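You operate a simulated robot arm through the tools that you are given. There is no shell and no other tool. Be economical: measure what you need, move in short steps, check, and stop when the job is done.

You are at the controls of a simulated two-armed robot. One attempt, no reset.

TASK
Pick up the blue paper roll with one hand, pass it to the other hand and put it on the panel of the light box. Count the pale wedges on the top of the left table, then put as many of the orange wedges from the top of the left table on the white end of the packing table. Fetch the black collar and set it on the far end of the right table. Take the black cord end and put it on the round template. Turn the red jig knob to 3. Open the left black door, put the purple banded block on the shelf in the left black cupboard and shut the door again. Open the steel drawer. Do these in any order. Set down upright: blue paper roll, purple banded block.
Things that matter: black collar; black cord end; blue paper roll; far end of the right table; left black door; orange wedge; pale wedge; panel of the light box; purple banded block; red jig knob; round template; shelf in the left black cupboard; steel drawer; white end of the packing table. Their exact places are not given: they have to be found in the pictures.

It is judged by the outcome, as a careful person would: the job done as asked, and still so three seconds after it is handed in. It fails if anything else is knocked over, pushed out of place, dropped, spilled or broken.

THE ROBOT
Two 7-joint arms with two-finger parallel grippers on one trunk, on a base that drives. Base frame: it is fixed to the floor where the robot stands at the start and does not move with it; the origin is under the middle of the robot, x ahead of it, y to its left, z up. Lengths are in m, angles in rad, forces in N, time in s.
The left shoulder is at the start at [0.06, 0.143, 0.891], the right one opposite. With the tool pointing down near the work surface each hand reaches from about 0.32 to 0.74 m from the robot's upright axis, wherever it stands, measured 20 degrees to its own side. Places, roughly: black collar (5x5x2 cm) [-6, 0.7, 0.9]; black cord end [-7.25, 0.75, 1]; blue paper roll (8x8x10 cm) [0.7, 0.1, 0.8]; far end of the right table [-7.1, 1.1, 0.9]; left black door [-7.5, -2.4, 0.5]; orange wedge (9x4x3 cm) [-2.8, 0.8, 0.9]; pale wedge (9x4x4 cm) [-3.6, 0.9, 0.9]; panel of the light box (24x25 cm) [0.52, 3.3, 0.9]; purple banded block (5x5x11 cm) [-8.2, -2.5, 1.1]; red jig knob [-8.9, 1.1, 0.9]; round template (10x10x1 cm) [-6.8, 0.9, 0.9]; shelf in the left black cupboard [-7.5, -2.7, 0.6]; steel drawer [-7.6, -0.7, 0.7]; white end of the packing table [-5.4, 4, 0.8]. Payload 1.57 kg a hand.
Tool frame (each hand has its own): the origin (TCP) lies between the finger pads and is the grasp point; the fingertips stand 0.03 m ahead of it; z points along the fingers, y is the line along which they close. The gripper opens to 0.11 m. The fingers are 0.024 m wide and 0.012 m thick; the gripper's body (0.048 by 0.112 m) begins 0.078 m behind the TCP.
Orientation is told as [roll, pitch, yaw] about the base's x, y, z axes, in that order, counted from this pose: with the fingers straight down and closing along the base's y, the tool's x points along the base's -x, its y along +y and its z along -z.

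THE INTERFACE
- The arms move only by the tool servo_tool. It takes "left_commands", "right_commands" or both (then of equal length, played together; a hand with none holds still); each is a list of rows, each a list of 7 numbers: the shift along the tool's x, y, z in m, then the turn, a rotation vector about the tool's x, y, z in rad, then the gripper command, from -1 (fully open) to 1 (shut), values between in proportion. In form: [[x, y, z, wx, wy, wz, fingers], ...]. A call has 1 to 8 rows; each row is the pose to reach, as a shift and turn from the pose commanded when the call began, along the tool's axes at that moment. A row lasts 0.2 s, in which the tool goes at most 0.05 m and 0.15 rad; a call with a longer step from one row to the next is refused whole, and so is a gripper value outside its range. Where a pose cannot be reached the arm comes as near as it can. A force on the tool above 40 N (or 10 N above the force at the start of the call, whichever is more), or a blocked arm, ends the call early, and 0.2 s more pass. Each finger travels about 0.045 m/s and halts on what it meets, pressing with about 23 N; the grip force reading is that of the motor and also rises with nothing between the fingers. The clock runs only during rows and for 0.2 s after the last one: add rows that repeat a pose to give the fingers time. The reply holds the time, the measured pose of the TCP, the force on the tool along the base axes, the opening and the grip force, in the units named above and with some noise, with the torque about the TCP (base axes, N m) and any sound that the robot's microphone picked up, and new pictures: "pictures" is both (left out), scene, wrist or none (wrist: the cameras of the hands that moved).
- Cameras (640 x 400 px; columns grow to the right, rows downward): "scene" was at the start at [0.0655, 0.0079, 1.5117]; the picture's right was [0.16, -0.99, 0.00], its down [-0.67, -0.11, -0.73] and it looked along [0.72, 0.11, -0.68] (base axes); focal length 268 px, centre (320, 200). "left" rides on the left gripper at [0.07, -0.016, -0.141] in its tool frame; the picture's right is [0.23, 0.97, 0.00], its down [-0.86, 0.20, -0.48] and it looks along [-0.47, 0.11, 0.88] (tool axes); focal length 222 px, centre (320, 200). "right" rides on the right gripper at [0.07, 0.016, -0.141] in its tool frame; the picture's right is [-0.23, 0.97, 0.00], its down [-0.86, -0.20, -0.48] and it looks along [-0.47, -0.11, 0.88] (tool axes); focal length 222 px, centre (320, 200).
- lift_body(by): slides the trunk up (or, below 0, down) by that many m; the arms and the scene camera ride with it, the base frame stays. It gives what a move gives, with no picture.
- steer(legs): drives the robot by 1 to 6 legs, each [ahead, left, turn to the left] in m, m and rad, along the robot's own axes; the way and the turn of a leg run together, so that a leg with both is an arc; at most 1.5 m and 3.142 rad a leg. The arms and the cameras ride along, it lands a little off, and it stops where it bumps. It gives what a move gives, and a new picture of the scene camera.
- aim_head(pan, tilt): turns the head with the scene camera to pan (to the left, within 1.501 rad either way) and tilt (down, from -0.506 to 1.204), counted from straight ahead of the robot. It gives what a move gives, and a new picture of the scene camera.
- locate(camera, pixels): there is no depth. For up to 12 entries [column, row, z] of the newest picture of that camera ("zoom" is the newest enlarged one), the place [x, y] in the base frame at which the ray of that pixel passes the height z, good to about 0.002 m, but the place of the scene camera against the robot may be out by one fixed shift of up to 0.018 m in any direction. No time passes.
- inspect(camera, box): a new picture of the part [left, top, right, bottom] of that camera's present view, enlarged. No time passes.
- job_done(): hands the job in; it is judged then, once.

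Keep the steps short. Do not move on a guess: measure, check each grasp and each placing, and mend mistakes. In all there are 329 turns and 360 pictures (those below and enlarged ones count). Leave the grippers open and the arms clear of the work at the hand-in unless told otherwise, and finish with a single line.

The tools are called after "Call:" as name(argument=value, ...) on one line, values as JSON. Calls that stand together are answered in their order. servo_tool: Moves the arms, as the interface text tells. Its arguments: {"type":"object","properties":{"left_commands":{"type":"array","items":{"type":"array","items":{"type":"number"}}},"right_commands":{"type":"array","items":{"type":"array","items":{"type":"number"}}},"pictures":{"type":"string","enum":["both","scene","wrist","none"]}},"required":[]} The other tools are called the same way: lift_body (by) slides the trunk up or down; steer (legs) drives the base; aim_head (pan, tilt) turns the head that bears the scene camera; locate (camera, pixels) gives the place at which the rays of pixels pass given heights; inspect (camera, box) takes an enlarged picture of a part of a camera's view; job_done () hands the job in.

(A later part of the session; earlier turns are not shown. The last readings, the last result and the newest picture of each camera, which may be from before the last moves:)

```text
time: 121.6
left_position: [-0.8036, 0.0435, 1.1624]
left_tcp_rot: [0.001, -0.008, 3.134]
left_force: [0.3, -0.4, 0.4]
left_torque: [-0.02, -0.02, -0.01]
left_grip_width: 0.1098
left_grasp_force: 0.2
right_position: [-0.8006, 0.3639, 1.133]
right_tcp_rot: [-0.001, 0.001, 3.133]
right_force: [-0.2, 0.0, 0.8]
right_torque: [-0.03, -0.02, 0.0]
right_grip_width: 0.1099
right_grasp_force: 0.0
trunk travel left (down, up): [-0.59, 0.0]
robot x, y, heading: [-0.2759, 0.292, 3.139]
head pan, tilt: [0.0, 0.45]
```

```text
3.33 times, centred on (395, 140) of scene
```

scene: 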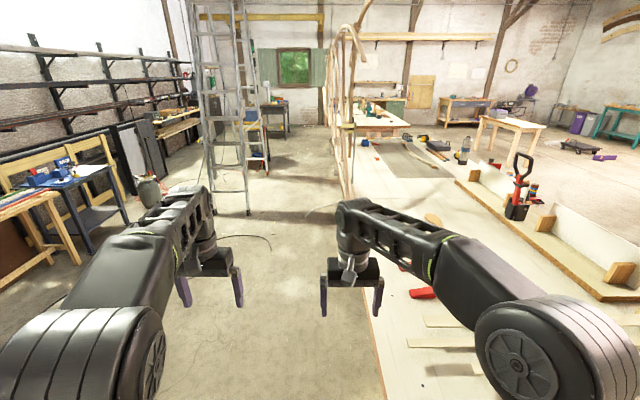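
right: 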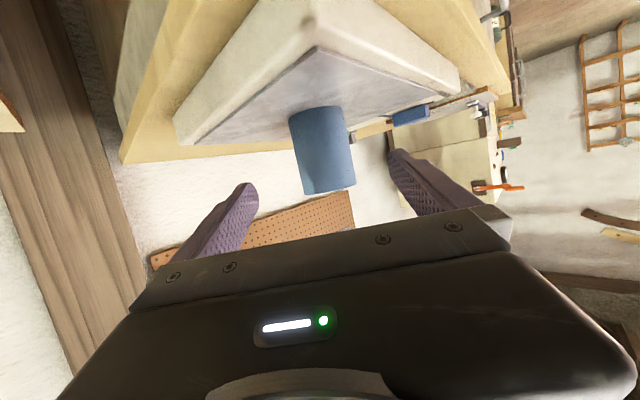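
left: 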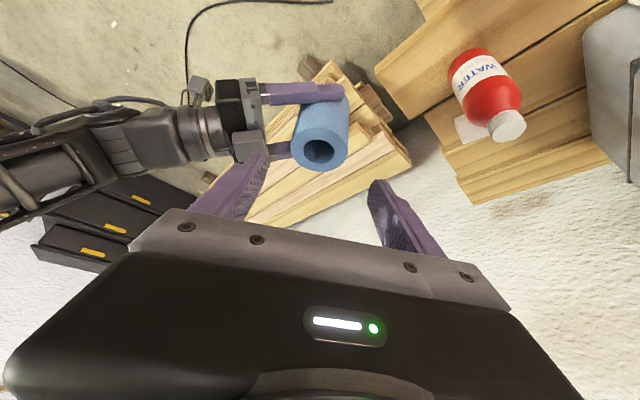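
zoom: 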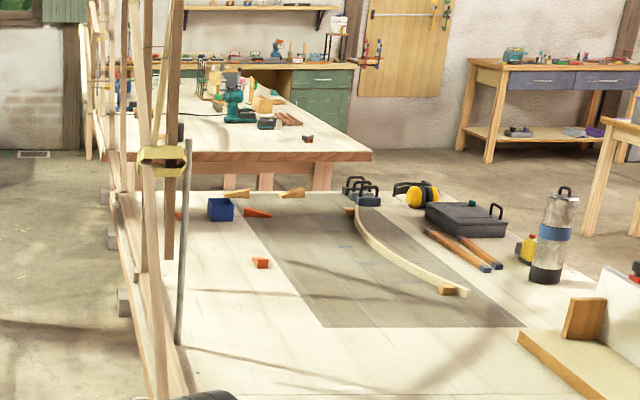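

Call:
steer(legs=[[1.3, 0.35, 0]])

Call:
aim_head(pan=-0.8, tilt=0.4)

```text
time: 128.4
left_position: [-2.1092, -0.291, 1.1616]
left_tcp_rot: [0.001, -0.009, 3.126]
left_force: [-0.2, 0.1, 0.7]
left_torque: [-0.02, 0.02, 0.01]
left_grip_width: 0.1101
left_grasp_force: 0.1
right_position: [-2.1039, 0.0296, 1.133]
right_tcp_rot: [-0.001, 0.0, 3.126]
right_force: [-0.6, 0.4, 0.1]
right_torque: [-0.02, 0.02, 0.0]
right_grip_width: 0.1101
right_grasp_force: 0.1
trunk travel left (down, up): [-0.59, 0.0]
robot x, y, heading: [-1.5824, -0.0457, 3.125]
head pan, tilt: [0.0, 0.45]
```

scene: 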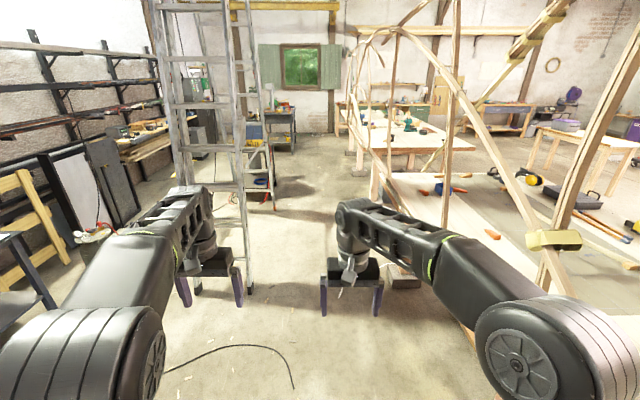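

```text
time: 129.5
left_position: [-2.1098, -0.2891, 1.1618]
left_tcp_rot: [0.002, -0.009, 3.126]
left_force: [0.5, 0.4, 0.5]
left_torque: [0.0, -0.03, 0.01]
left_grip_width: 0.11
left_grasp_force: 0.1
right_position: [-2.1042, 0.0312, 1.1338]
right_tcp_rot: [0.001, 0.0, 3.125]
right_force: [1.0, 0.6, -0.3]
right_torque: [0.04, 0.0, -0.03]
right_grip_width: 0.1099
right_grasp_force: 0.0
trunk travel left (down, up): [-0.59, 0.0]
robot x, y, heading: [-1.58, -0.0487, 3.128]
head pan, tilt: [-0.799, 0.4]
```

scene: 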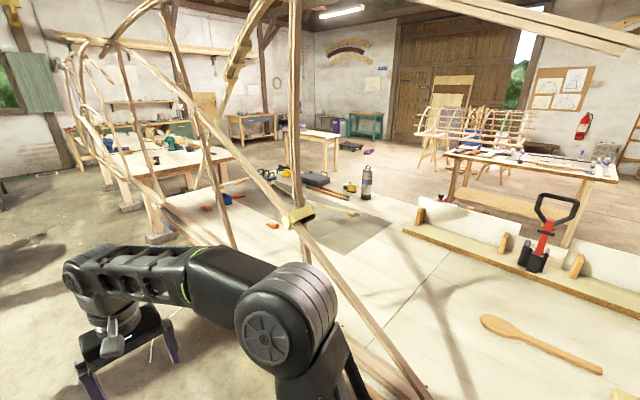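

Call:
inspect(camera="scene", box=[170, 150, 370, 270])

Call:
locate(camera="scene", pixels=[[272, 225, 0.88], [240, 196, 0.88], [209, 207, 0.88], [227, 178, 0.88], [352, 212, 0.88], [227, 199, 0.88], [170, 205, 0.88], [232, 247, 0.88]])

```text
3.20 times, centred on (270, 210) of scene
```

zoom: 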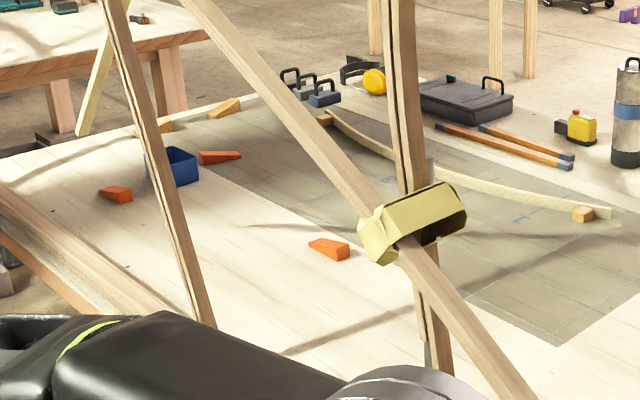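

```text
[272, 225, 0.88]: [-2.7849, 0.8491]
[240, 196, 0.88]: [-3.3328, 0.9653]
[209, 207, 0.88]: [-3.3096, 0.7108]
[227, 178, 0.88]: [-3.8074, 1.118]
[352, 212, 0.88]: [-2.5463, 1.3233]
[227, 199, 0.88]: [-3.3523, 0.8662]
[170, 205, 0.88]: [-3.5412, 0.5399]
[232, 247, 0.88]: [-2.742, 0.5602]
```

Orange wedges show at about (-2.79,0.85), (-3.33,0.97) and (-3.31,0.71). I'll also check the east part of the table for wedges.

Call:
aim_head(pan=-1.5, tilt=0.4)

Call:
inspect(camera="scene", box=[320, 180, 640, 380])

```text
time: 130.6
left_position: [-2.1094, -0.2902, 1.1623]
left_tcp_rot: [0.003, -0.009, 3.126]
left_force: [-0.3, -0.3, 0.2]
left_torque: [0.01, 0.01, -0.01]
left_grip_width: 0.1098
left_grasp_force: 0.1
right_position: [-2.1041, 0.0315, 1.1341]
right_tcp_rot: [0.001, -0.001, 3.125]
right_force: [-0.7, 0.5, -0.7]
right_torque: [-0.02, 0.01, 0.0]
right_grip_width: 0.11
right_grasp_force: 0.0
trunk travel left (down, up): [-0.59, 0.0]
robot x, y, heading: [-1.5785, -0.0451, 3.124]
head pan, tilt: [-1.499, 0.4]
```

scene: 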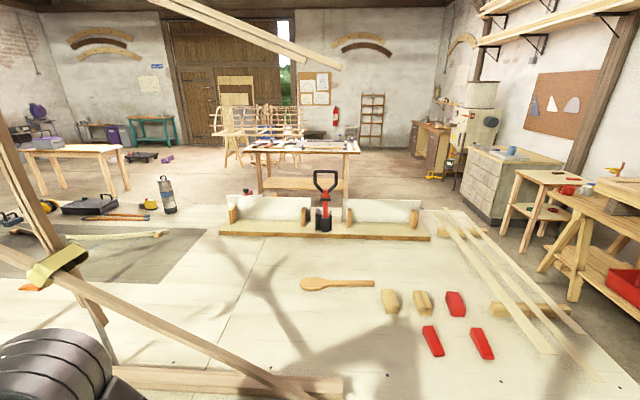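

```text
2.00 times, centred on (480, 280) of scene
```

zoom: 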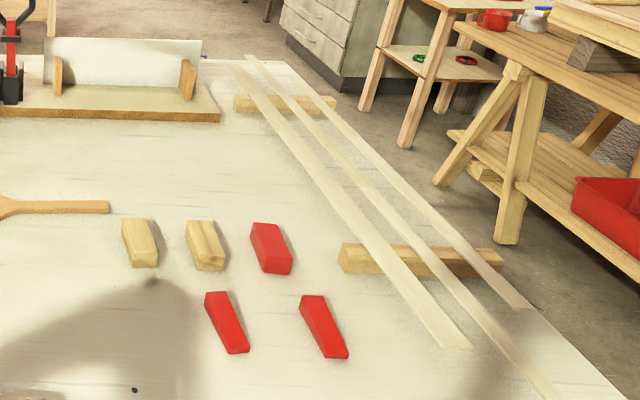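

Call:
inspect(camera="scene", box=[370, 280, 500, 365])

Call:
inspect(camera="scene", box=[0, 190, 180, 300])

```text
4.71 times, centred on (435, 322) of scene
```

zoom: 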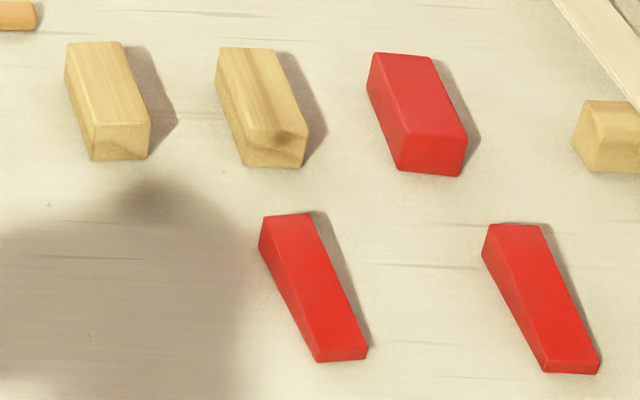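

```text
3.56 times, centred on (90, 245) of scene
```

zoom: 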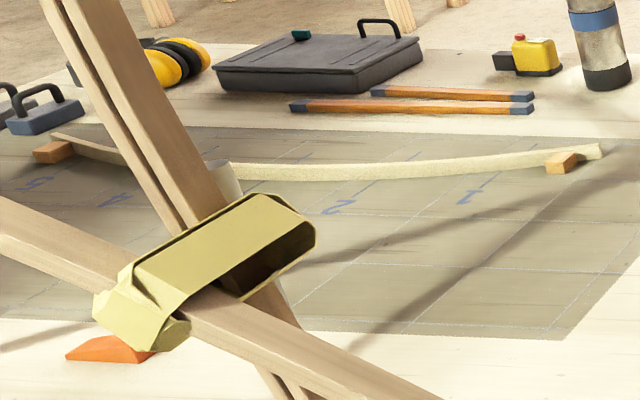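

Those are only plain blocks and red wedges. I'll look toward the gap at the table's west end to plan the approach.

Call:
aim_head(pan=-0.3, tilt=0.35)

Call:
inspect(camera="scene", box=[180, 20, 500, 230])

```text
time: 132.0
left_position: [-2.1092, -0.291, 1.1625]
left_tcp_rot: [0.003, -0.01, 3.126]
left_force: [-0.3, 0.7, 0.0]
left_torque: [0.0, 0.0, 0.0]
left_grip_width: 0.1101
left_grasp_force: 0.1
right_position: [-2.1046, 0.0315, 1.1322]
right_tcp_rot: [0.001, 0.0, 3.127]
right_force: [-0.2, -0.4, 0.4]
right_torque: [-0.01, 0.03, 0.02]
right_grip_width: 0.1099
right_grasp_force: 0.0
trunk travel left (down, up): [-0.59, 0.0]
robot x, y, heading: [-1.5789, -0.0471, 3.123]
head pan, tilt: [-0.3, 0.351]
```

scene: 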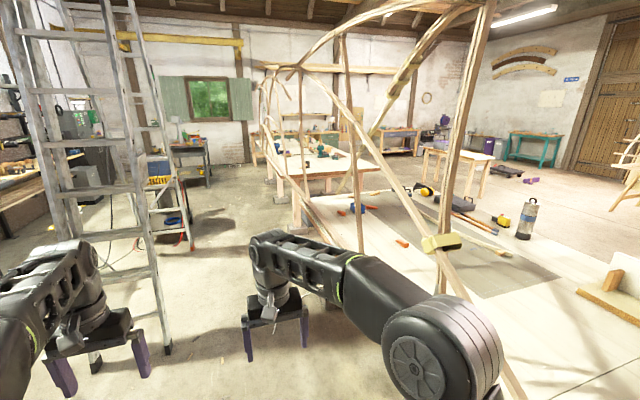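

```text
1.90 times, centred on (340, 125) of scene
```

zoom: 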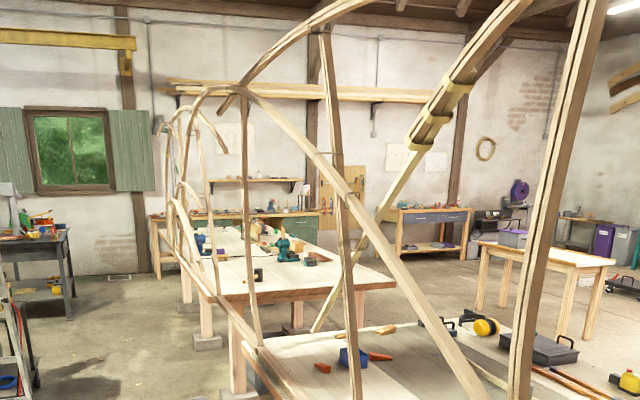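

The frame blocks entry from the south, so I'll go around to the north aisle and come to the gap at the west end of the left table.

Call:
steer(legs=[[-1.3, 0, 0], [0, 0, -1.56], [1.3, 0, 0], [1.3, 0, 0], [0, 0, 1.57], [1.2, 0, 0]])

Call:
steer(legs=[[1.2, 0, 0]])

Call:
aim_head(pan=0.85, tilt=0.5)

```text
time: 164.1
left_position: [-1.9939, 2.2809, 1.1617]
left_tcp_rot: [0.001, -0.008, -3.14]
left_force: [0.0, 0.0, -0.5]
left_torque: [-0.01, -0.02, 0.03]
left_grip_width: 0.1098
left_grasp_force: 0.0
right_position: [-1.9951, 2.6026, 1.1345]
right_tcp_rot: [-0.002, 0.0, -3.137]
right_force: [0.0, -0.4, -0.2]
right_torque: [-0.03, 0.01, -0.01]
right_grip_width: 0.1099
right_grasp_force: 0.1
trunk travel left (down, up): [-0.59, 0.0]
robot x, y, heading: [-1.4696, 2.5341, -3.135]
head pan, tilt: [-0.3, 0.351]
```

scene: 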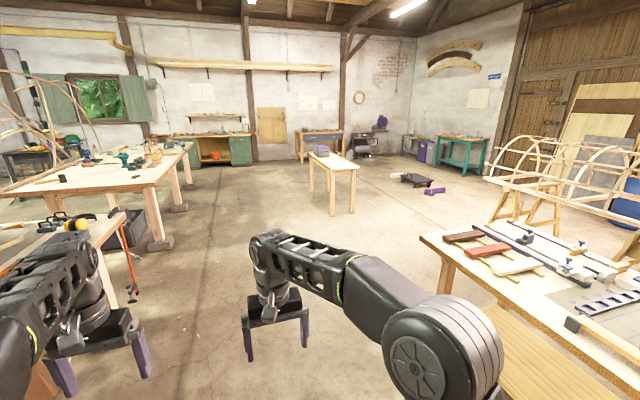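

```text
time: 170.2
left_position: [-3.1844, 2.2695, 1.1625]
left_tcp_rot: [0.003, -0.009, -3.134]
left_force: [-0.3, -0.4, 0.4]
left_torque: [0.02, -0.02, -0.01]
left_grip_width: 0.1099
left_grasp_force: 0.1
right_position: [-3.1871, 2.5925, 1.1339]
right_tcp_rot: [0.001, -0.001, -3.132]
right_force: [-0.5, 0.0, 0.2]
right_torque: [-0.01, 0.02, 0.02]
right_grip_width: 0.1099
right_grasp_force: 0.1
trunk travel left (down, up): [-0.59, 0.0]
robot x, y, heading: [-2.6608, 2.525, -3.135]
head pan, tilt: [-0.3, 0.351]
```

scene: 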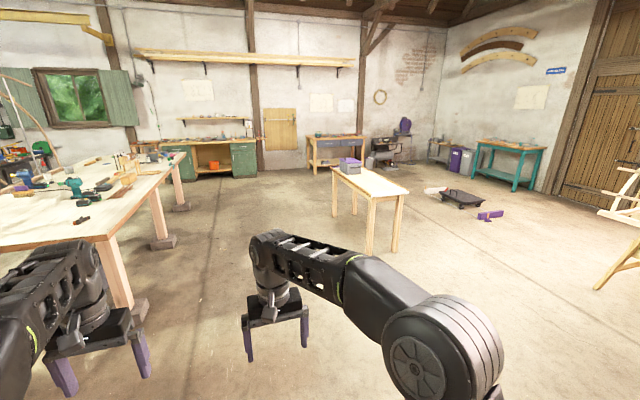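

```text
time: 171.5
left_position: [-3.185, 2.2702, 1.1625]
left_tcp_rot: [0.003, -0.008, -3.132]
left_force: [-0.1, -0.3, -0.5]
left_torque: [-0.02, 0.02, 0.02]
left_grip_width: 0.1099
left_grasp_force: 0.0
right_position: [-3.1865, 2.5918, 1.1329]
right_tcp_rot: [0.0, 0.001, -3.133]
right_force: [-0.6, -1.4, 0.2]
right_torque: [0.01, -0.03, -0.01]
right_grip_width: 0.1101
right_grasp_force: 0.0
trunk travel left (down, up): [-0.59, 0.0]
robot x, y, heading: [-2.6606, 2.5243, -3.127]
head pan, tilt: [0.85, 0.499]
```

scene: 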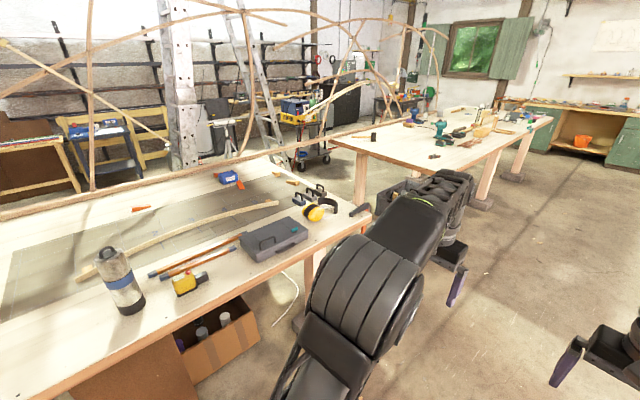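

Call:
inspect(camera="scene", box=[190, 140, 380, 260])

Call:
locate(camera="scene", pixels=[[369, 210, 0.88], [330, 145, 0.88], [260, 160, 0.88], [287, 182, 0.88], [306, 165, 0.88], [137, 209, 0.88], [239, 185, 0.88], [225, 176, 0.88], [360, 210, 0.0], [299, 168, 0.0]])

```text
3.33 times, centred on (285, 200) of scene
```

zoom: 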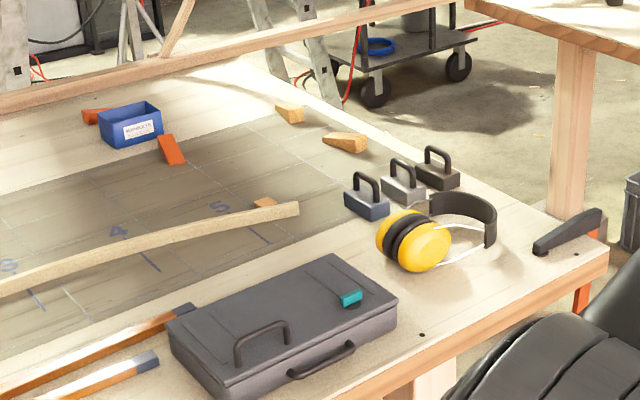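

```text
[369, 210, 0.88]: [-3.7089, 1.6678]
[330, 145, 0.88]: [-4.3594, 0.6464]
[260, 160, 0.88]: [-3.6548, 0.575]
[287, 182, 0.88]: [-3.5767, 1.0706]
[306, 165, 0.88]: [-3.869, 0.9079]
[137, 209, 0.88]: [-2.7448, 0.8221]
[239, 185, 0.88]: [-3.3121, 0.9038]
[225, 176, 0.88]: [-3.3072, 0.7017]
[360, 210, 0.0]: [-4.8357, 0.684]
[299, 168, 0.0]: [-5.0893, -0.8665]
```

Two pale wedges are visible at (290,113) and (345,142) in the zoom. I'll also look over the eastern part from the north side, behind the boards.

Call:
aim_head(pan=1.5, tilt=0.45)

Call:
inspect(camera="scene", box=[0, 130, 320, 330])

Call:
inspect(camera="scene", box=[300, 130, 620, 330])

```text
time: 172.6
left_position: [-3.1842, 2.2706, 1.1621]
left_tcp_rot: [0.002, -0.009, -3.132]
left_force: [-0.4, 0.1, -0.2]
left_torque: [-0.01, 0.03, -0.01]
left_grip_width: 0.1098
left_grasp_force: 0.0
right_position: [-3.1867, 2.5916, 1.1347]
right_tcp_rot: [0.001, -0.001, -3.133]
right_force: [0.4, -0.3, -0.4]
right_torque: [0.0, -0.03, 0.03]
right_grip_width: 0.1101
right_grasp_force: 0.1
trunk travel left (down, up): [-0.59, 0.0]
robot x, y, heading: [-2.6614, 2.5273, -3.13]
head pan, tilt: [1.499, 0.45]
```

scene: 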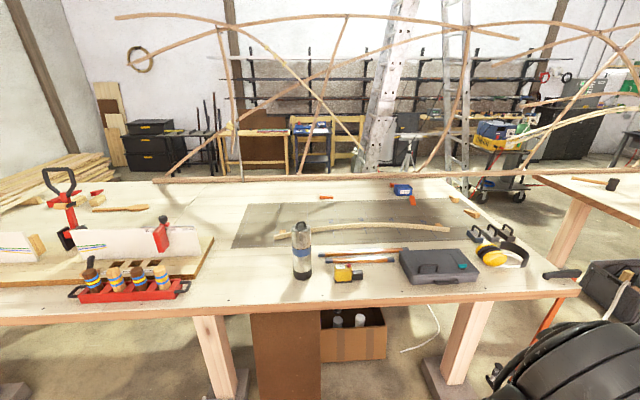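

```text
2.00 times, centred on (160, 230) of scene
```

zoom: 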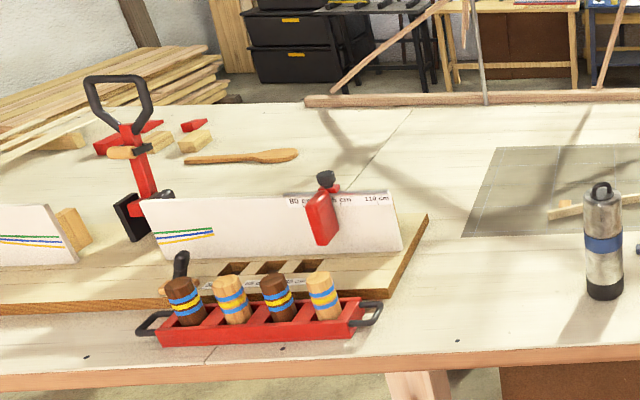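

```text
2.00 times, centred on (460, 230) of scene
```

zoom: 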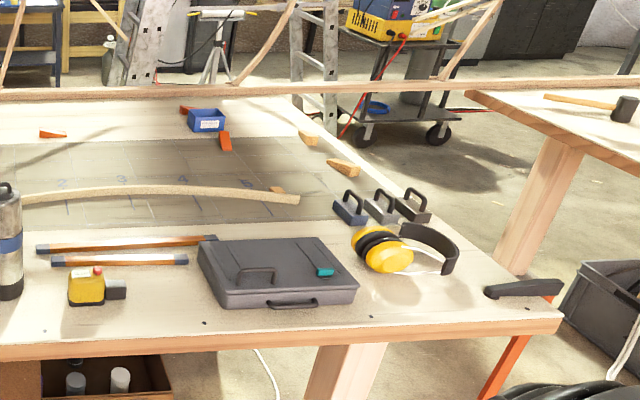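

There are exactly two pale wedges, so two orange wedges are needed, B and C by the blue box. I'll check the gap west of this table.

Call:
steer(legs=[[1.25, 0, 0]])

Call:
aim_head(pan=1.4, tilt=0.75)

```text
time: 178.9
left_position: [-4.4407, 2.2571, 1.1619]
left_tcp_rot: [0.003, -0.008, -3.131]
left_force: [0.1, -0.3, 0.1]
left_torque: [0.02, -0.01, -0.01]
left_grip_width: 0.1101
left_grasp_force: 0.0
right_position: [-4.4441, 2.5767, 1.132]
right_tcp_rot: [-0.001, 0.002, -3.132]
right_force: [0.9, 0.5, 0.1]
right_torque: [0.01, -0.03, -0.03]
right_grip_width: 0.11
right_grasp_force: 0.0
trunk travel left (down, up): [-0.59, 0.0]
robot x, y, heading: [-3.918, 2.5118, -3.13]
head pan, tilt: [1.499, 0.45]
```

scene: 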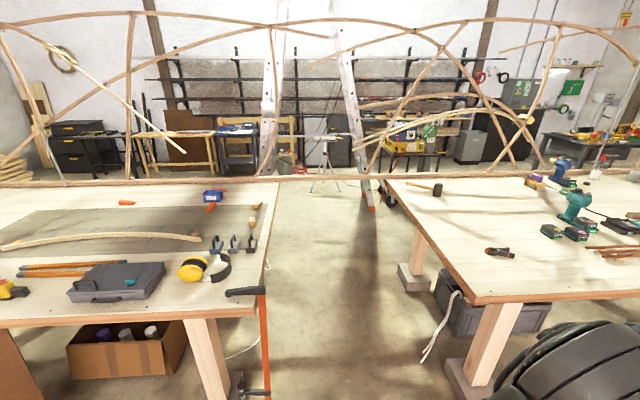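

```text
time: 179.7
left_position: [-4.4408, 2.2573, 1.1628]
left_tcp_rot: [0.001, -0.009, -3.131]
left_force: [0.4, -0.6, -0.2]
left_torque: [0.01, -0.02, 0.0]
left_grip_width: 0.1101
left_grasp_force: 0.1
right_position: [-4.4441, 2.5776, 1.1332]
right_tcp_rot: [0.001, 0.0, -3.131]
right_force: [-0.5, -1.0, 0.2]
right_torque: [-0.01, -0.04, -0.01]
right_grip_width: 0.1096
right_grasp_force: 0.0
trunk travel left (down, up): [-0.59, 0.0]
robot x, y, heading: [-3.9183, 2.5093, -3.126]
head pan, tilt: [1.4, 0.75]
```

scene: 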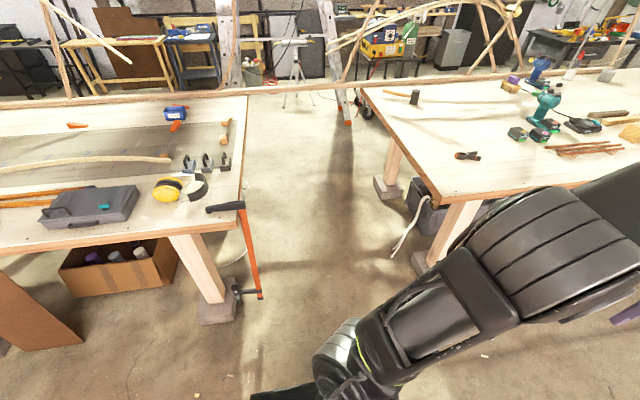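

Call:
locate(camera="scene", pixels=[[246, 110, 0.88], [241, 205, 0.88], [366, 95, 0.88], [437, 205, 0.88], [260, 295, 0.1], [393, 255, 0.0], [236, 315, 0.0], [412, 262, 0.0], [175, 126, 0.88], [180, 112, 0.88], [226, 130, 0.88], [375, 188, 0.0]])

Call:
inspect(camera="scene", box=[130, 80, 290, 190])

```text
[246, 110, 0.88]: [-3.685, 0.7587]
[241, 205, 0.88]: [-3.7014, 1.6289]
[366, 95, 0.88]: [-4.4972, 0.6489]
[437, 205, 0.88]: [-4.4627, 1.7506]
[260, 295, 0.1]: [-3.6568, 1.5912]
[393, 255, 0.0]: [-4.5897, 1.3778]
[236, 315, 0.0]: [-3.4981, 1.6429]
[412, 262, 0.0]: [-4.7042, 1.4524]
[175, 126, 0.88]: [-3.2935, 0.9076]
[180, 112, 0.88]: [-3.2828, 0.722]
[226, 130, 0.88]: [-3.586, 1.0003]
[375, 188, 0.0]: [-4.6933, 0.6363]
```

```text
3.64 times, centred on (210, 135) of scene
```

zoom: 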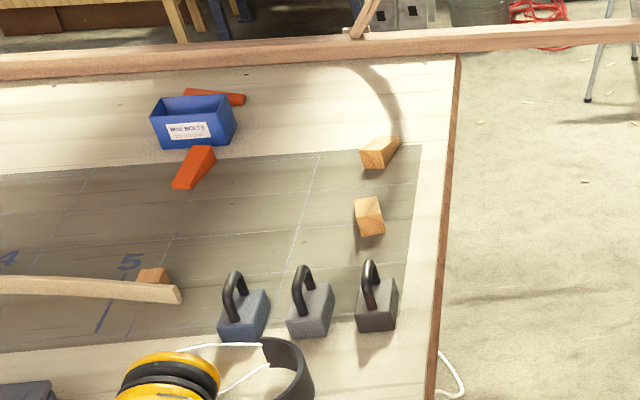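

The gap is about 0.79 m wide (x -3.69 to -4.48). The wedges are at B (-3.29,0.91) and C (-3.28,0.72). I'll turn to face east and strafe south into the gap.

Call:
steer(legs=[[0, 0, 3.13], [-0.12, 0, 0], [0, -0.6, 0]])

Call:
aim_head(pan=-0.5, tilt=0.9)

```text
time: 191.2
left_position: [-3.51, 2.1672, 1.1627]
left_tcp_rot: [0.0, -0.009, 0.002]
left_force: [0.0, 0.0, 0.4]
left_torque: [0.05, -0.01, 0.01]
left_grip_width: 0.11
left_grasp_force: 0.2
right_position: [-3.5088, 1.8461, 1.1331]
right_tcp_rot: [0.0, 0.0, 0.005]
right_force: [-0.3, -1.0, 0.0]
right_torque: [0.02, -0.01, -0.02]
right_grip_width: 0.1097
right_grasp_force: 0.1
trunk travel left (down, up): [-0.59, 0.0]
robot x, y, heading: [-4.036, 1.9127, 0.003]
head pan, tilt: [1.4, 0.75]
```

scene: 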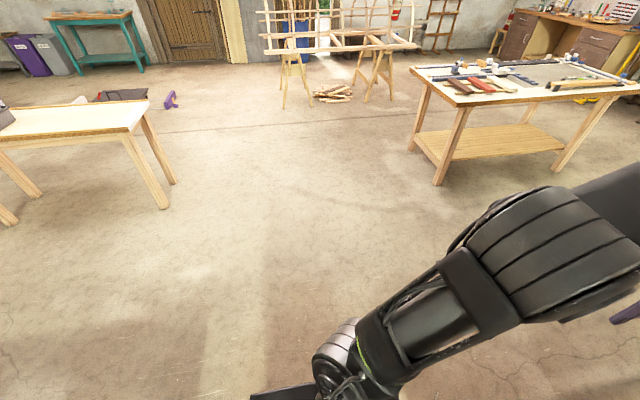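

```text
time: 193.1
left_position: [-3.5111, 2.1684, 1.1621]
left_tcp_rot: [0.002, -0.009, 0.003]
left_force: [1.0, -0.4, -0.6]
left_torque: [0.0, -0.03, -0.02]
left_grip_width: 0.1098
left_grasp_force: 0.1
right_position: [-3.5109, 1.8464, 1.1338]
right_tcp_rot: [0.0, -0.001, 0.005]
right_force: [-0.2, -0.6, -1.0]
right_torque: [-0.01, 0.04, 0.01]
right_grip_width: 0.1101
right_grasp_force: 0.1
trunk travel left (down, up): [-0.59, 0.0]
robot x, y, heading: [-4.0377, 1.9153, 0.004]
head pan, tilt: [-0.499, 0.901]
```

scene: 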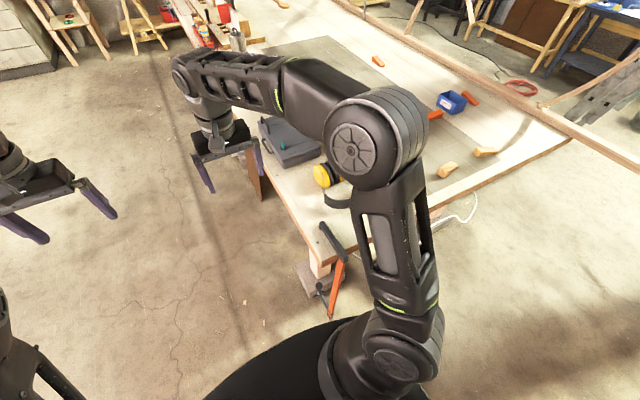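

Call:
steer(legs=[[-0.04, 0, 0], [0, -0.4, 0]])

```text
time: 196.1
left_position: [-3.5486, 1.7662, 1.1629]
left_tcp_rot: [0.002, -0.008, 0.003]
left_force: [-0.2, 0.4, 0.6]
left_torque: [0.04, 0.01, 0.05]
left_grip_width: 0.1099
left_grasp_force: 0.0
right_position: [-3.5478, 1.4474, 1.1339]
right_tcp_rot: [0.0, 0.001, 0.003]
right_force: [0.0, 0.0, 1.0]
right_torque: [0.04, -0.01, 0.0]
right_grip_width: 0.1104
right_grasp_force: 0.1
trunk travel left (down, up): [-0.59, 0.0]
robot x, y, heading: [-4.0741, 1.5151, 0.001]
head pan, tilt: [-0.499, 0.901]
```

scene: 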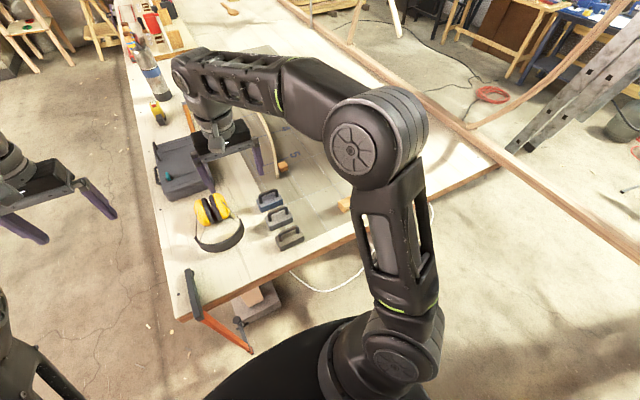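

Call:
steer(legs=[[0, -0.68, 0]])

Call:
aim_head(pan=0, tilt=0.8)

```text
time: 199.8
left_position: [-3.5479, 1.0849, 1.1634]
left_tcp_rot: [0.002, -0.012, 0.0]
left_force: [0.6, 0.5, 0.3]
left_torque: [0.03, -0.01, 0.02]
left_grip_width: 0.1101
left_grasp_force: 0.0
right_position: [-3.5476, 0.7647, 1.1342]
right_tcp_rot: [0.0, 0.0, 0.002]
right_force: [-0.1, -0.2, -1.0]
right_torque: [0.02, 0.01, -0.01]
right_grip_width: 0.1101
right_grasp_force: 0.0
trunk travel left (down, up): [-0.59, 0.0]
robot x, y, heading: [-4.0726, 0.8323, -0.001]
head pan, tilt: [-0.499, 0.901]
```

scene: 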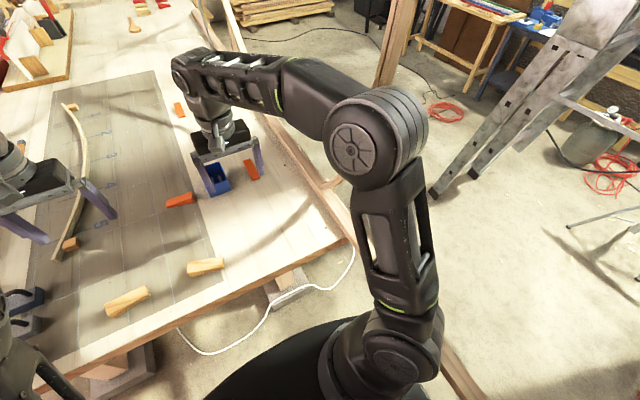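

```text
time: 200.8
left_position: [-3.5452, 1.0856, 1.1619]
left_tcp_rot: [0.001, -0.008, 0.002]
left_force: [0.4, 0.0, 0.2]
left_torque: [0.01, -0.01, 0.03]
left_grip_width: 0.11
left_grasp_force: 0.0
right_position: [-3.5474, 0.7651, 1.1346]
right_tcp_rot: [0.0, 0.0, 0.0]
right_force: [0.0, -0.5, -0.3]
right_torque: [0.03, 0.0, 0.03]
right_grip_width: 0.11
right_grasp_force: 0.1
trunk travel left (down, up): [-0.59, 0.0]
robot x, y, heading: [-4.0718, 0.8352, 0.002]
head pan, tilt: [0.0, 0.799]
```

scene: 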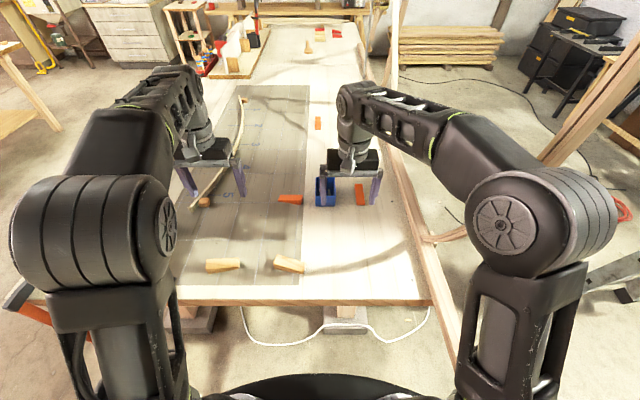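

Call:
inspect(camera="scene", box=[250, 160, 410, 260])

Call:
locate(camera="scene", pixels=[[290, 199, 0.88], [360, 194, 0.88], [325, 205, 0.88], [300, 301, 0.88], [325, 186, 0.95]])

```text
4.00 times, centred on (330, 210) of scene
```

zoom: 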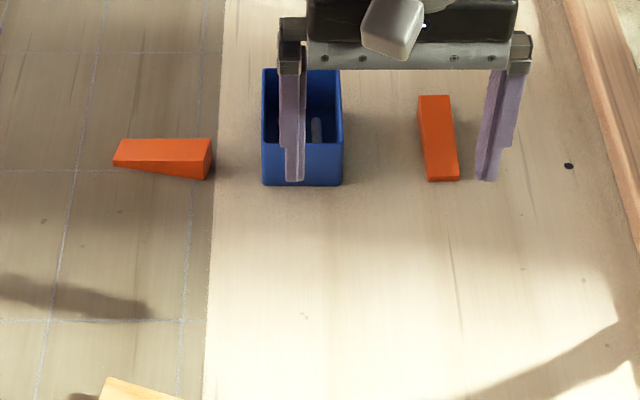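

```text
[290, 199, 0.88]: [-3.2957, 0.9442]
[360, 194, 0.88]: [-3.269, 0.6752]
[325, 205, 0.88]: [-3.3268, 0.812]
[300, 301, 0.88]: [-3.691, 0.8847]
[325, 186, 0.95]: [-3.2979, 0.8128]
```

Call:
locate(camera="scene", pixels=[[290, 345, 0.75], [290, 345, 0.4], [290, 345, 0.0], [320, 376, 0.78], [320, 376, 0.3]])

Call:
inspect(camera="scene", box=[220, 270, 460, 400])

```text
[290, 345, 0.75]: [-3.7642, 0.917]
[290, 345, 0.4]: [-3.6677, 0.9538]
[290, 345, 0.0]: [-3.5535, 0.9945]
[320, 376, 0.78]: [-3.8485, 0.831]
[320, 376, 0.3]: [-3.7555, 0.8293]
```

```text
2.67 times, centred on (340, 335) of scene
```

zoom: 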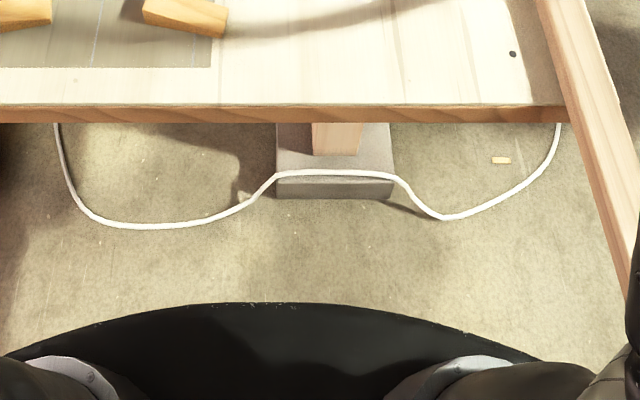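

The cord lies on the floor by the leg. I'll drive only 0.06 ahead, then reach with tilted hands. Both hands first come lower and further out.

Call:
steer(legs=[[0.06, 0, 0]])

Call:
servo_tool(right_commands=[[-0.03, -0.02, 0.02, 0, -0.12, 0, -1], [-0.07, -0.04, 0.03, 0, -0.24, 0, -1], [-0.1, -0.06, 0.04, 0, -0.35, 0, -1], [-0.12, -0.075, 0.06, 0, -0.45, 0, -1], [-0.14, -0.075, 0.08, 0, -0.45, 0, -1], [-0.15, -0.075, 0.1, 0, -0.45, 0, -1]], pictures="wrist")

```text
time: 201.7
left_position: [-3.4847, 1.085, 1.1607]
left_tcp_rot: [0.001, -0.006, -0.001]
left_force: [0.8, 0.2, -0.3]
left_torque: [0.02, 0.04, -0.01]
left_grip_width: 0.1102
left_grasp_force: 0.2
right_position: [-3.4855, 0.7653, 1.1325]
right_tcp_rot: [-0.001, 0.001, 0.0]
right_force: [0.0, 0.7, 0.0]
right_torque: [0.03, 0.01, 0.02]
right_grip_width: 0.1098
right_grasp_force: 0.1
trunk travel left (down, up): [-0.59, 0.0]
robot x, y, heading: [-4.0132, 0.8374, -0.004]
head pan, tilt: [0.0, 0.799]
```

scene: 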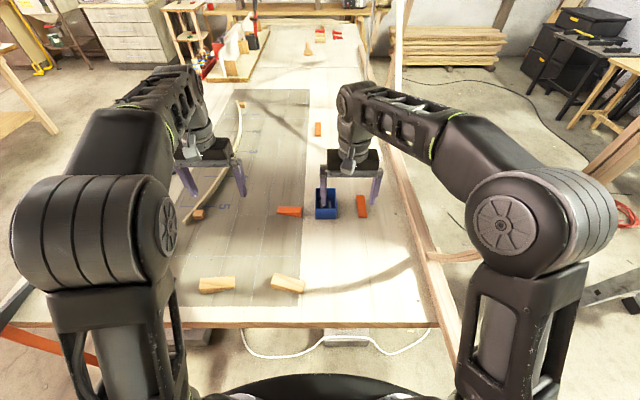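

```text
time: 203.1
left_position: [-3.4856, 1.0848, 1.1615]
left_tcp_rot: [0.001, -0.009, 0.001]
left_force: [0.4, 0.7, 0.3]
left_torque: [-0.01, -0.01, 0.01]
left_grip_width: 0.1103
left_grasp_force: 0.0
right_position: [-3.3361, 0.6894, 1.0343]
right_tcp_rot: [0.0, -0.45, 0.0]
right_force: [0.5, -0.4, -0.2]
right_torque: [-0.03, -0.01, 0.02]
right_grip_width: 0.1101
right_grasp_force: 0.2
trunk travel left (down, up): [-0.59, 0.0]
robot x, y, heading: [-4.0131, 0.8352, -0.0]
head pan, tilt: [0.0, 0.799]
```

right: 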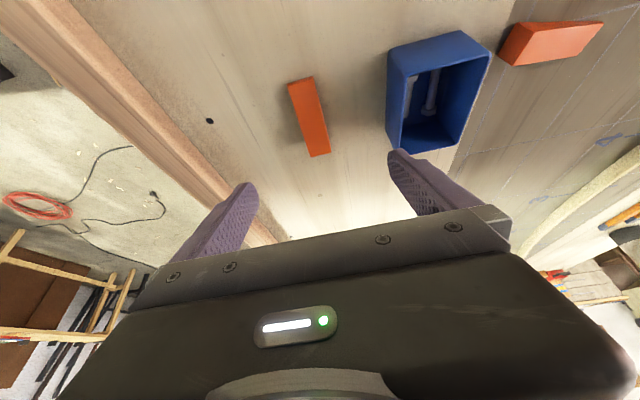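

Call:
locate(camera="right", pixels=[[301, 80, 0.9], [320, 154, 0.9], [310, 116, 0.9], [310, 116, 0.88], [288, 86, 0.9], [315, 78, 0.9]])

Call:
inspect(camera="right", box=[260, 60, 380, 170])

```text
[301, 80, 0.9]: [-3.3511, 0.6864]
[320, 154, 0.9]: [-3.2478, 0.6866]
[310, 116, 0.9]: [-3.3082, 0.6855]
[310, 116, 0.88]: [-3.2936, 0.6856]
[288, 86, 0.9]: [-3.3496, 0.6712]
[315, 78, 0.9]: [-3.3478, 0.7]
```

```text
3.64 times, centred on (320, 115) of right
```

zoom: 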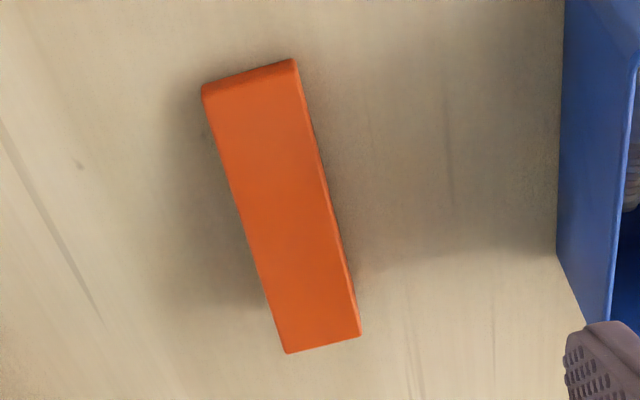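

Call:
servo_tool(right_commands=[[0.003, -0.001, 0.035, 0, 0, 0, -1], [0.006, -0.003, 0.07, 0, 0, 0, -1], [0.0077, -0.003, 0.085, 0, 0, 0, -1], [0.0077, -0.003, 0.085, 0, 0, 0, -1]], pictures="wrist")

```text
time: 204.1
left_position: [-3.4851, 1.085, 1.1621]
left_tcp_rot: [0.0, -0.009, 0.0]
left_force: [-0.9, 0.0, -0.5]
left_torque: [0.01, 0.0, 0.0]
left_grip_width: 0.11
left_grasp_force: 0.1
right_position: [-3.3066, 0.6873, 0.9532]
right_tcp_rot: [0.0, -0.45, 0.001]
right_force: [0.4, -0.2, -0.1]
right_torque: [-0.01, -0.02, 0.01]
right_grip_width: 0.11
right_grasp_force: 0.1
trunk travel left (down, up): [-0.59, 0.0]
robot x, y, heading: [-4.0143, 0.8351, -0.003]
head pan, tilt: [0.0, 0.799]
```

right: 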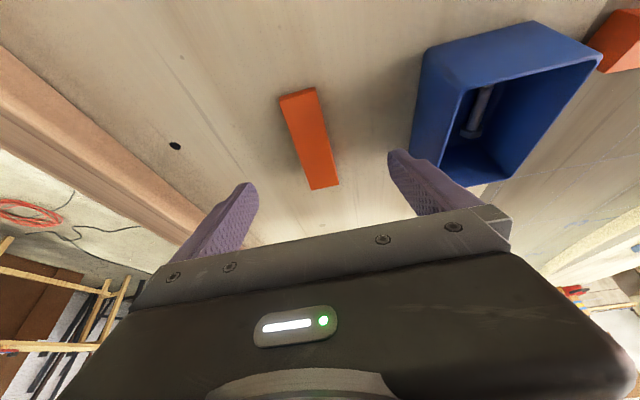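

Call:
locate(camera="right", pixels=[[298, 95, 0.9], [325, 187, 0.9], [311, 139, 0.9], [298, 95, 0.86], [325, 187, 0.86], [311, 139, 0.86], [298, 95, 0.82], [325, 187, 0.82]])

```text
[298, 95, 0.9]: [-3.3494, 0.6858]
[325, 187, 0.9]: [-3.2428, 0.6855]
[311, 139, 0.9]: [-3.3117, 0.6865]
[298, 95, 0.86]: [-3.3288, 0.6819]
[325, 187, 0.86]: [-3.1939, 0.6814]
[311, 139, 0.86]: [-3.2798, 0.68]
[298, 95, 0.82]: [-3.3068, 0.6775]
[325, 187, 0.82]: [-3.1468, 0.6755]
```

C's top is at z≈0.91 and the table at ≈0.88. Lower 3.7 cm and close on it.

Call:
servo_tool(right_commands=[[0.008, -0.001, 0.017, 0, 0, 0, -0.7], [0.016, -0.001, 0.033, 0, 0, 0, -0.5], [0.016, -0.001, 0.033, 0, 0, 0, 0.0], [0.016, -0.001, 0.033, 0, 0, 0, 0.6], [0.016, -0.001, 0.033, 0, 0, 0, 0.9], [0.016, -0.001, 0.033, 0, 0, 0, 0.9], [0.016, -0.001, 0.033, 0, 0, 0, 0.9]], pictures="wrist")

```text
time: 205.7
left_position: [-3.4853, 1.0847, 1.162]
left_tcp_rot: [0.001, -0.009, 0.0]
left_force: [-0.3, -0.4, 0.2]
left_torque: [0.0, 0.01, 0.0]
left_grip_width: 0.1099
left_grasp_force: 0.1
right_position: [-3.3058, 0.6866, 0.9177]
right_tcp_rot: [0.0, -0.45, -0.001]
right_force: [-0.5, -0.4, -0.1]
right_torque: [-0.02, -0.03, 0.02]
right_grip_width: 0.0291
right_grasp_force: 22.9
trunk travel left (down, up): [-0.59, 0.0]
robot x, y, heading: [-4.0135, 0.8354, 0.001]
head pan, tilt: [0.0, 0.799]
```

right: 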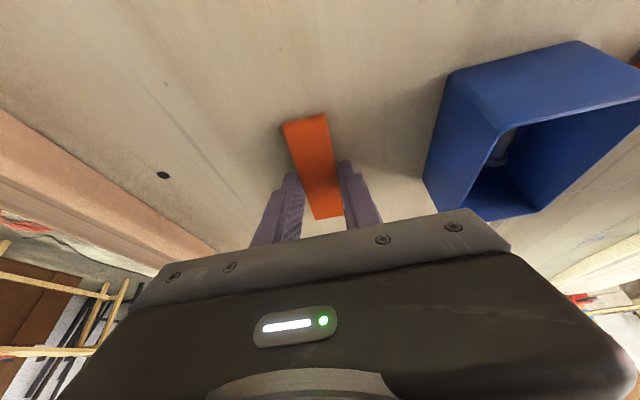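

Gripped (0.029). Lift and pull back.

Call:
servo_tool(right_commands=[[-0.01, 0, -0.02, 0, 0, 0, 0.9], [-0.03, 0, -0.06, 0, 0, 0, 0.9], [-0.04, 0, -0.1, 0, 0, 0, 0.9], [-0.02, -0.02, -0.14, 0, 0, 0, 0.9], [0.01, -0.04, -0.17, 0, 0, 0, 0.9], [0.04, -0.06, -0.19, 0, 0, 0, 0.9]], pictures="wrist")

```text
time: 207.1
left_position: [-3.4864, 1.0846, 1.1624]
left_tcp_rot: [0.003, -0.009, -0.001]
left_force: [-0.2, 0.0, 0.1]
left_torque: [0.0, -0.02, 0.0]
left_grip_width: 0.11
left_grasp_force: 0.0
right_position: [-3.4272, 0.6255, 1.0721]
right_tcp_rot: [0.003, -0.451, 0.001]
right_force: [0.4, 0.9, 0.4]
right_torque: [0.04, -0.03, 0.02]
right_grip_width: 0.0293
right_grasp_force: 23.1
trunk travel left (down, up): [-0.59, 0.0]
robot x, y, heading: [-4.0113, 0.8338, -0.001]
head pan, tilt: [0.0, 0.799]
```

right: 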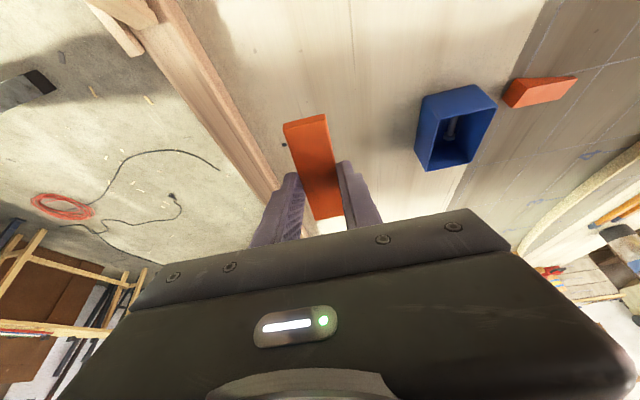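

C is held. Now B with the left hand. It lies along y, so the left hand must yaw 90° to close along x. Rotate first.

Call:
servo_tool(left_commands=[[0, 0, 0, 0, 0, 0.15, -1], [0, 0, 0, 0, 0, 0.3, -1], [0, 0, 0, 0, 0, 0.45, -1], [0, 0, 0, 0, 0, 0.6, -1], [0, 0, 0, 0, 0, 0.75, -1], [0, 0, 0, 0, 0, 0.9, -1], [0, 0, 0, 0, 0, 1.05, -1], [0, 0, 0, 0, 0, 1.2, -1]], pictures="none")

Call:
servo_tool(left_commands=[[0, 0, 0, 0, 0, 0.12, -1], [0, 0, 0, 0, 0, 0.25, -1], [0, 0, 0, 0, 0, 0.37, -1], [0, 0, 0, 0, 0, 0.37, -1]], pictures="wrist")

```text
time: 208.9
left_position: [-3.4857, 1.0856, 1.1612]
left_tcp_rot: [0.009, -0.001, -1.202]
left_force: [0.8, 0.6, -0.7]
left_torque: [0.03, -0.01, -0.02]
left_grip_width: 0.11
left_grasp_force: 0.0
right_position: [-3.425, 0.6271, 1.0719]
right_tcp_rot: [0.001, -0.45, -0.001]
right_force: [-0.4, 0.2, 0.3]
right_torque: [0.03, 0.01, -0.01]
right_grip_width: 0.0288
right_grasp_force: 22.9
trunk travel left (down, up): [-0.59, 0.0]
robot x, y, heading: [-4.0098, 0.8341, -0.005]
head pan, tilt: [0.0, 0.799]
```

```text
time: 209.9
left_position: [-3.4856, 1.0858, 1.1624]
left_tcp_rot: [0.009, 0.0, -1.574]
left_force: [-0.1, -0.1, 0.0]
left_torque: [0.0, 0.04, 0.01]
left_grip_width: 0.1101
left_grasp_force: 0.1
right_position: [-3.4251, 0.6257, 1.0712]
right_tcp_rot: [-0.001, -0.452, -0.001]
right_force: [0.7, 0.2, -0.9]
right_torque: [-0.01, 0.01, -0.01]
right_grip_width: 0.029
right_grasp_force: 22.7
trunk travel left (down, up): [-0.59, 0.0]
robot x, y, heading: [-4.0091, 0.8374, 0.002]
head pan, tilt: [0.0, 0.799]
```

left: 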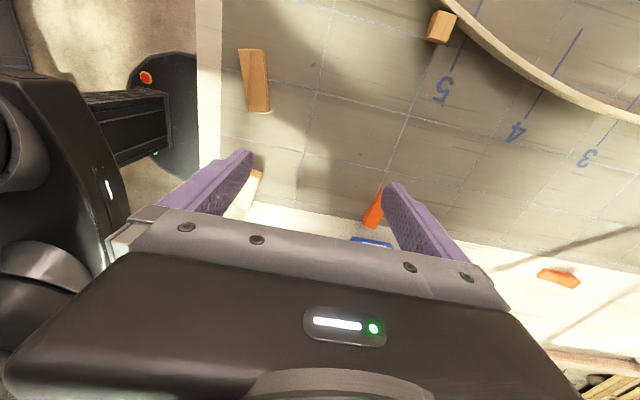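

Call:
servo_tool(left_commands=[[-0.01, 0.03, 0.03, 0, 0, 0, -1], [-0.02, 0.06, 0.06, 0, 0, 0, -1], [-0.03, 0.09, 0.09, 0, 0, 0, -1], [-0.04, 0.12, 0.11, 0, 0, 0, -1], [-0.05, 0.15, 0.13, 0, 0, 0, -1], [-0.06, 0.175, 0.14, 0, 0, 0, -1], [-0.06, 0.175, 0.14, 0, 0, 0, -1]], pictures="wrist")

```text
time: 211.5
left_position: [-3.4187, 0.9901, 1.0322]
left_tcp_rot: [0.011, 0.002, -1.572]
left_force: [0.4, -0.1, -0.1]
left_torque: [0.04, -0.02, 0.01]
left_grip_width: 0.11
left_grasp_force: 0.1
left hand out of reach, approached as far as the arm can: row 1, 2, 3, 4, 5, 6, 7
right_position: [-3.4247, 0.6254, 1.072]
right_tcp_rot: [0.0, -0.45, -0.001]
right_force: [0.2, -0.4, -0.6]
right_torque: [0.01, 0.02, -0.04]
right_grip_width: 0.0291
right_grasp_force: 22.8
trunk travel left (down, up): [-0.59, 0.0]
robot x, y, heading: [-4.0109, 0.8365, -0.001]
head pan, tilt: [0.0, 0.799]
```

left: 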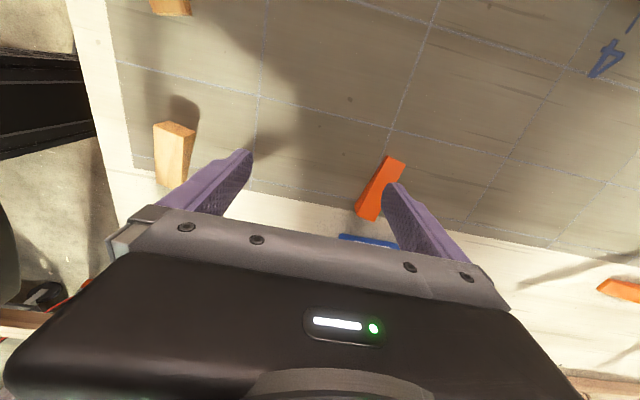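

Straight down only reaches about 0.6 m ahead. I'll creep 0.05 m closer and tilt the left hand slightly forward.

Call:
steer(legs=[[0.05, 0, 0]])

Call:
servo_tool(left_commands=[[0, 0, 0, -0.12, 0, 0, -1], [0, 0.02, 0, -0.24, 0, 0, -1], [-0.01, 0.04, 0.01, -0.3, 0, 0, -1], [-0.01, 0.06, 0.02, -0.3, 0, 0, -1], [-0.01, 0.065, 0.03, -0.3, 0, 0, -1], [-0.01, 0.065, 0.03, -0.3, 0, 0, -1]], pictures="wrist")

```text
time: 212.5
left_position: [-3.369, 0.9903, 1.0318]
left_tcp_rot: [0.009, 0.002, -1.571]
left_force: [0.4, 0.4, -0.4]
left_torque: [0.07, 0.08, -0.03]
left_grip_width: 0.1098
left_grasp_force: 0.0
right_position: [-3.3745, 0.626, 1.0703]
right_tcp_rot: [0.0, -0.446, 0.001]
right_force: [1.2, 0.0, 0.0]
right_torque: [0.02, 0.05, 0.01]
right_grip_width: 0.0294
right_grasp_force: 23.1
trunk travel left (down, up): [-0.59, 0.0]
robot x, y, heading: [-3.9605, 0.8349, -0.002]
head pan, tilt: [0.0, 0.799]
```

scene: 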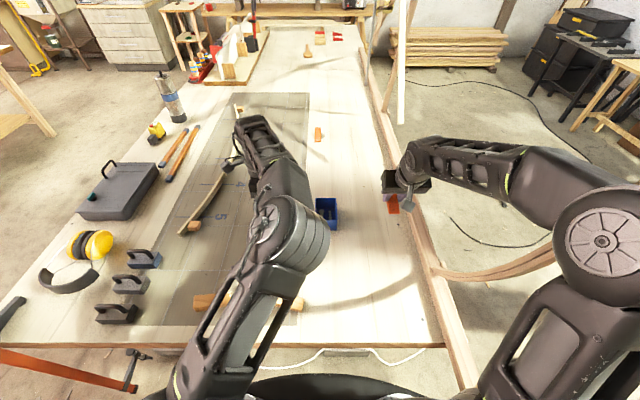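

```text
time: 213.9
left_position: [-3.3034, 0.9801, 1.0043]
left_tcp_rot: [0.311, 0.0, -1.571]
left_force: [-0.8, -0.9, 0.1]
left_torque: [0.01, 0.01, -0.03]
left_grip_width: 0.1099
left_grasp_force: 0.1
right_position: [-3.3758, 0.6251, 1.0712]
right_tcp_rot: [0.001, -0.449, -0.001]
right_force: [0.0, 0.3, 0.1]
right_torque: [-0.01, 0.0, -0.01]
right_grip_width: 0.029
right_grasp_force: 23.4
trunk travel left (down, up): [-0.59, 0.0]
robot x, y, heading: [-3.962, 0.8358, 0.0]
head pan, tilt: [0.0, 0.799]
```

left: 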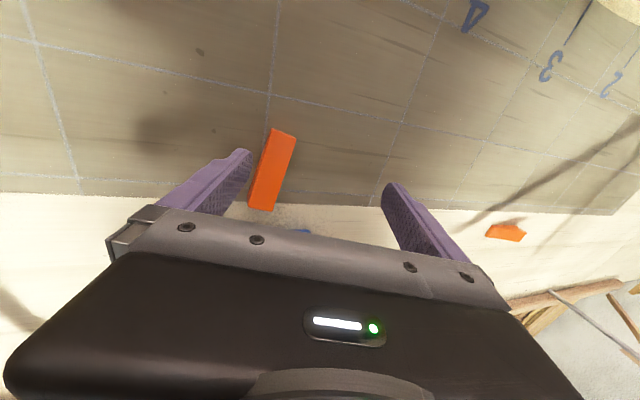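

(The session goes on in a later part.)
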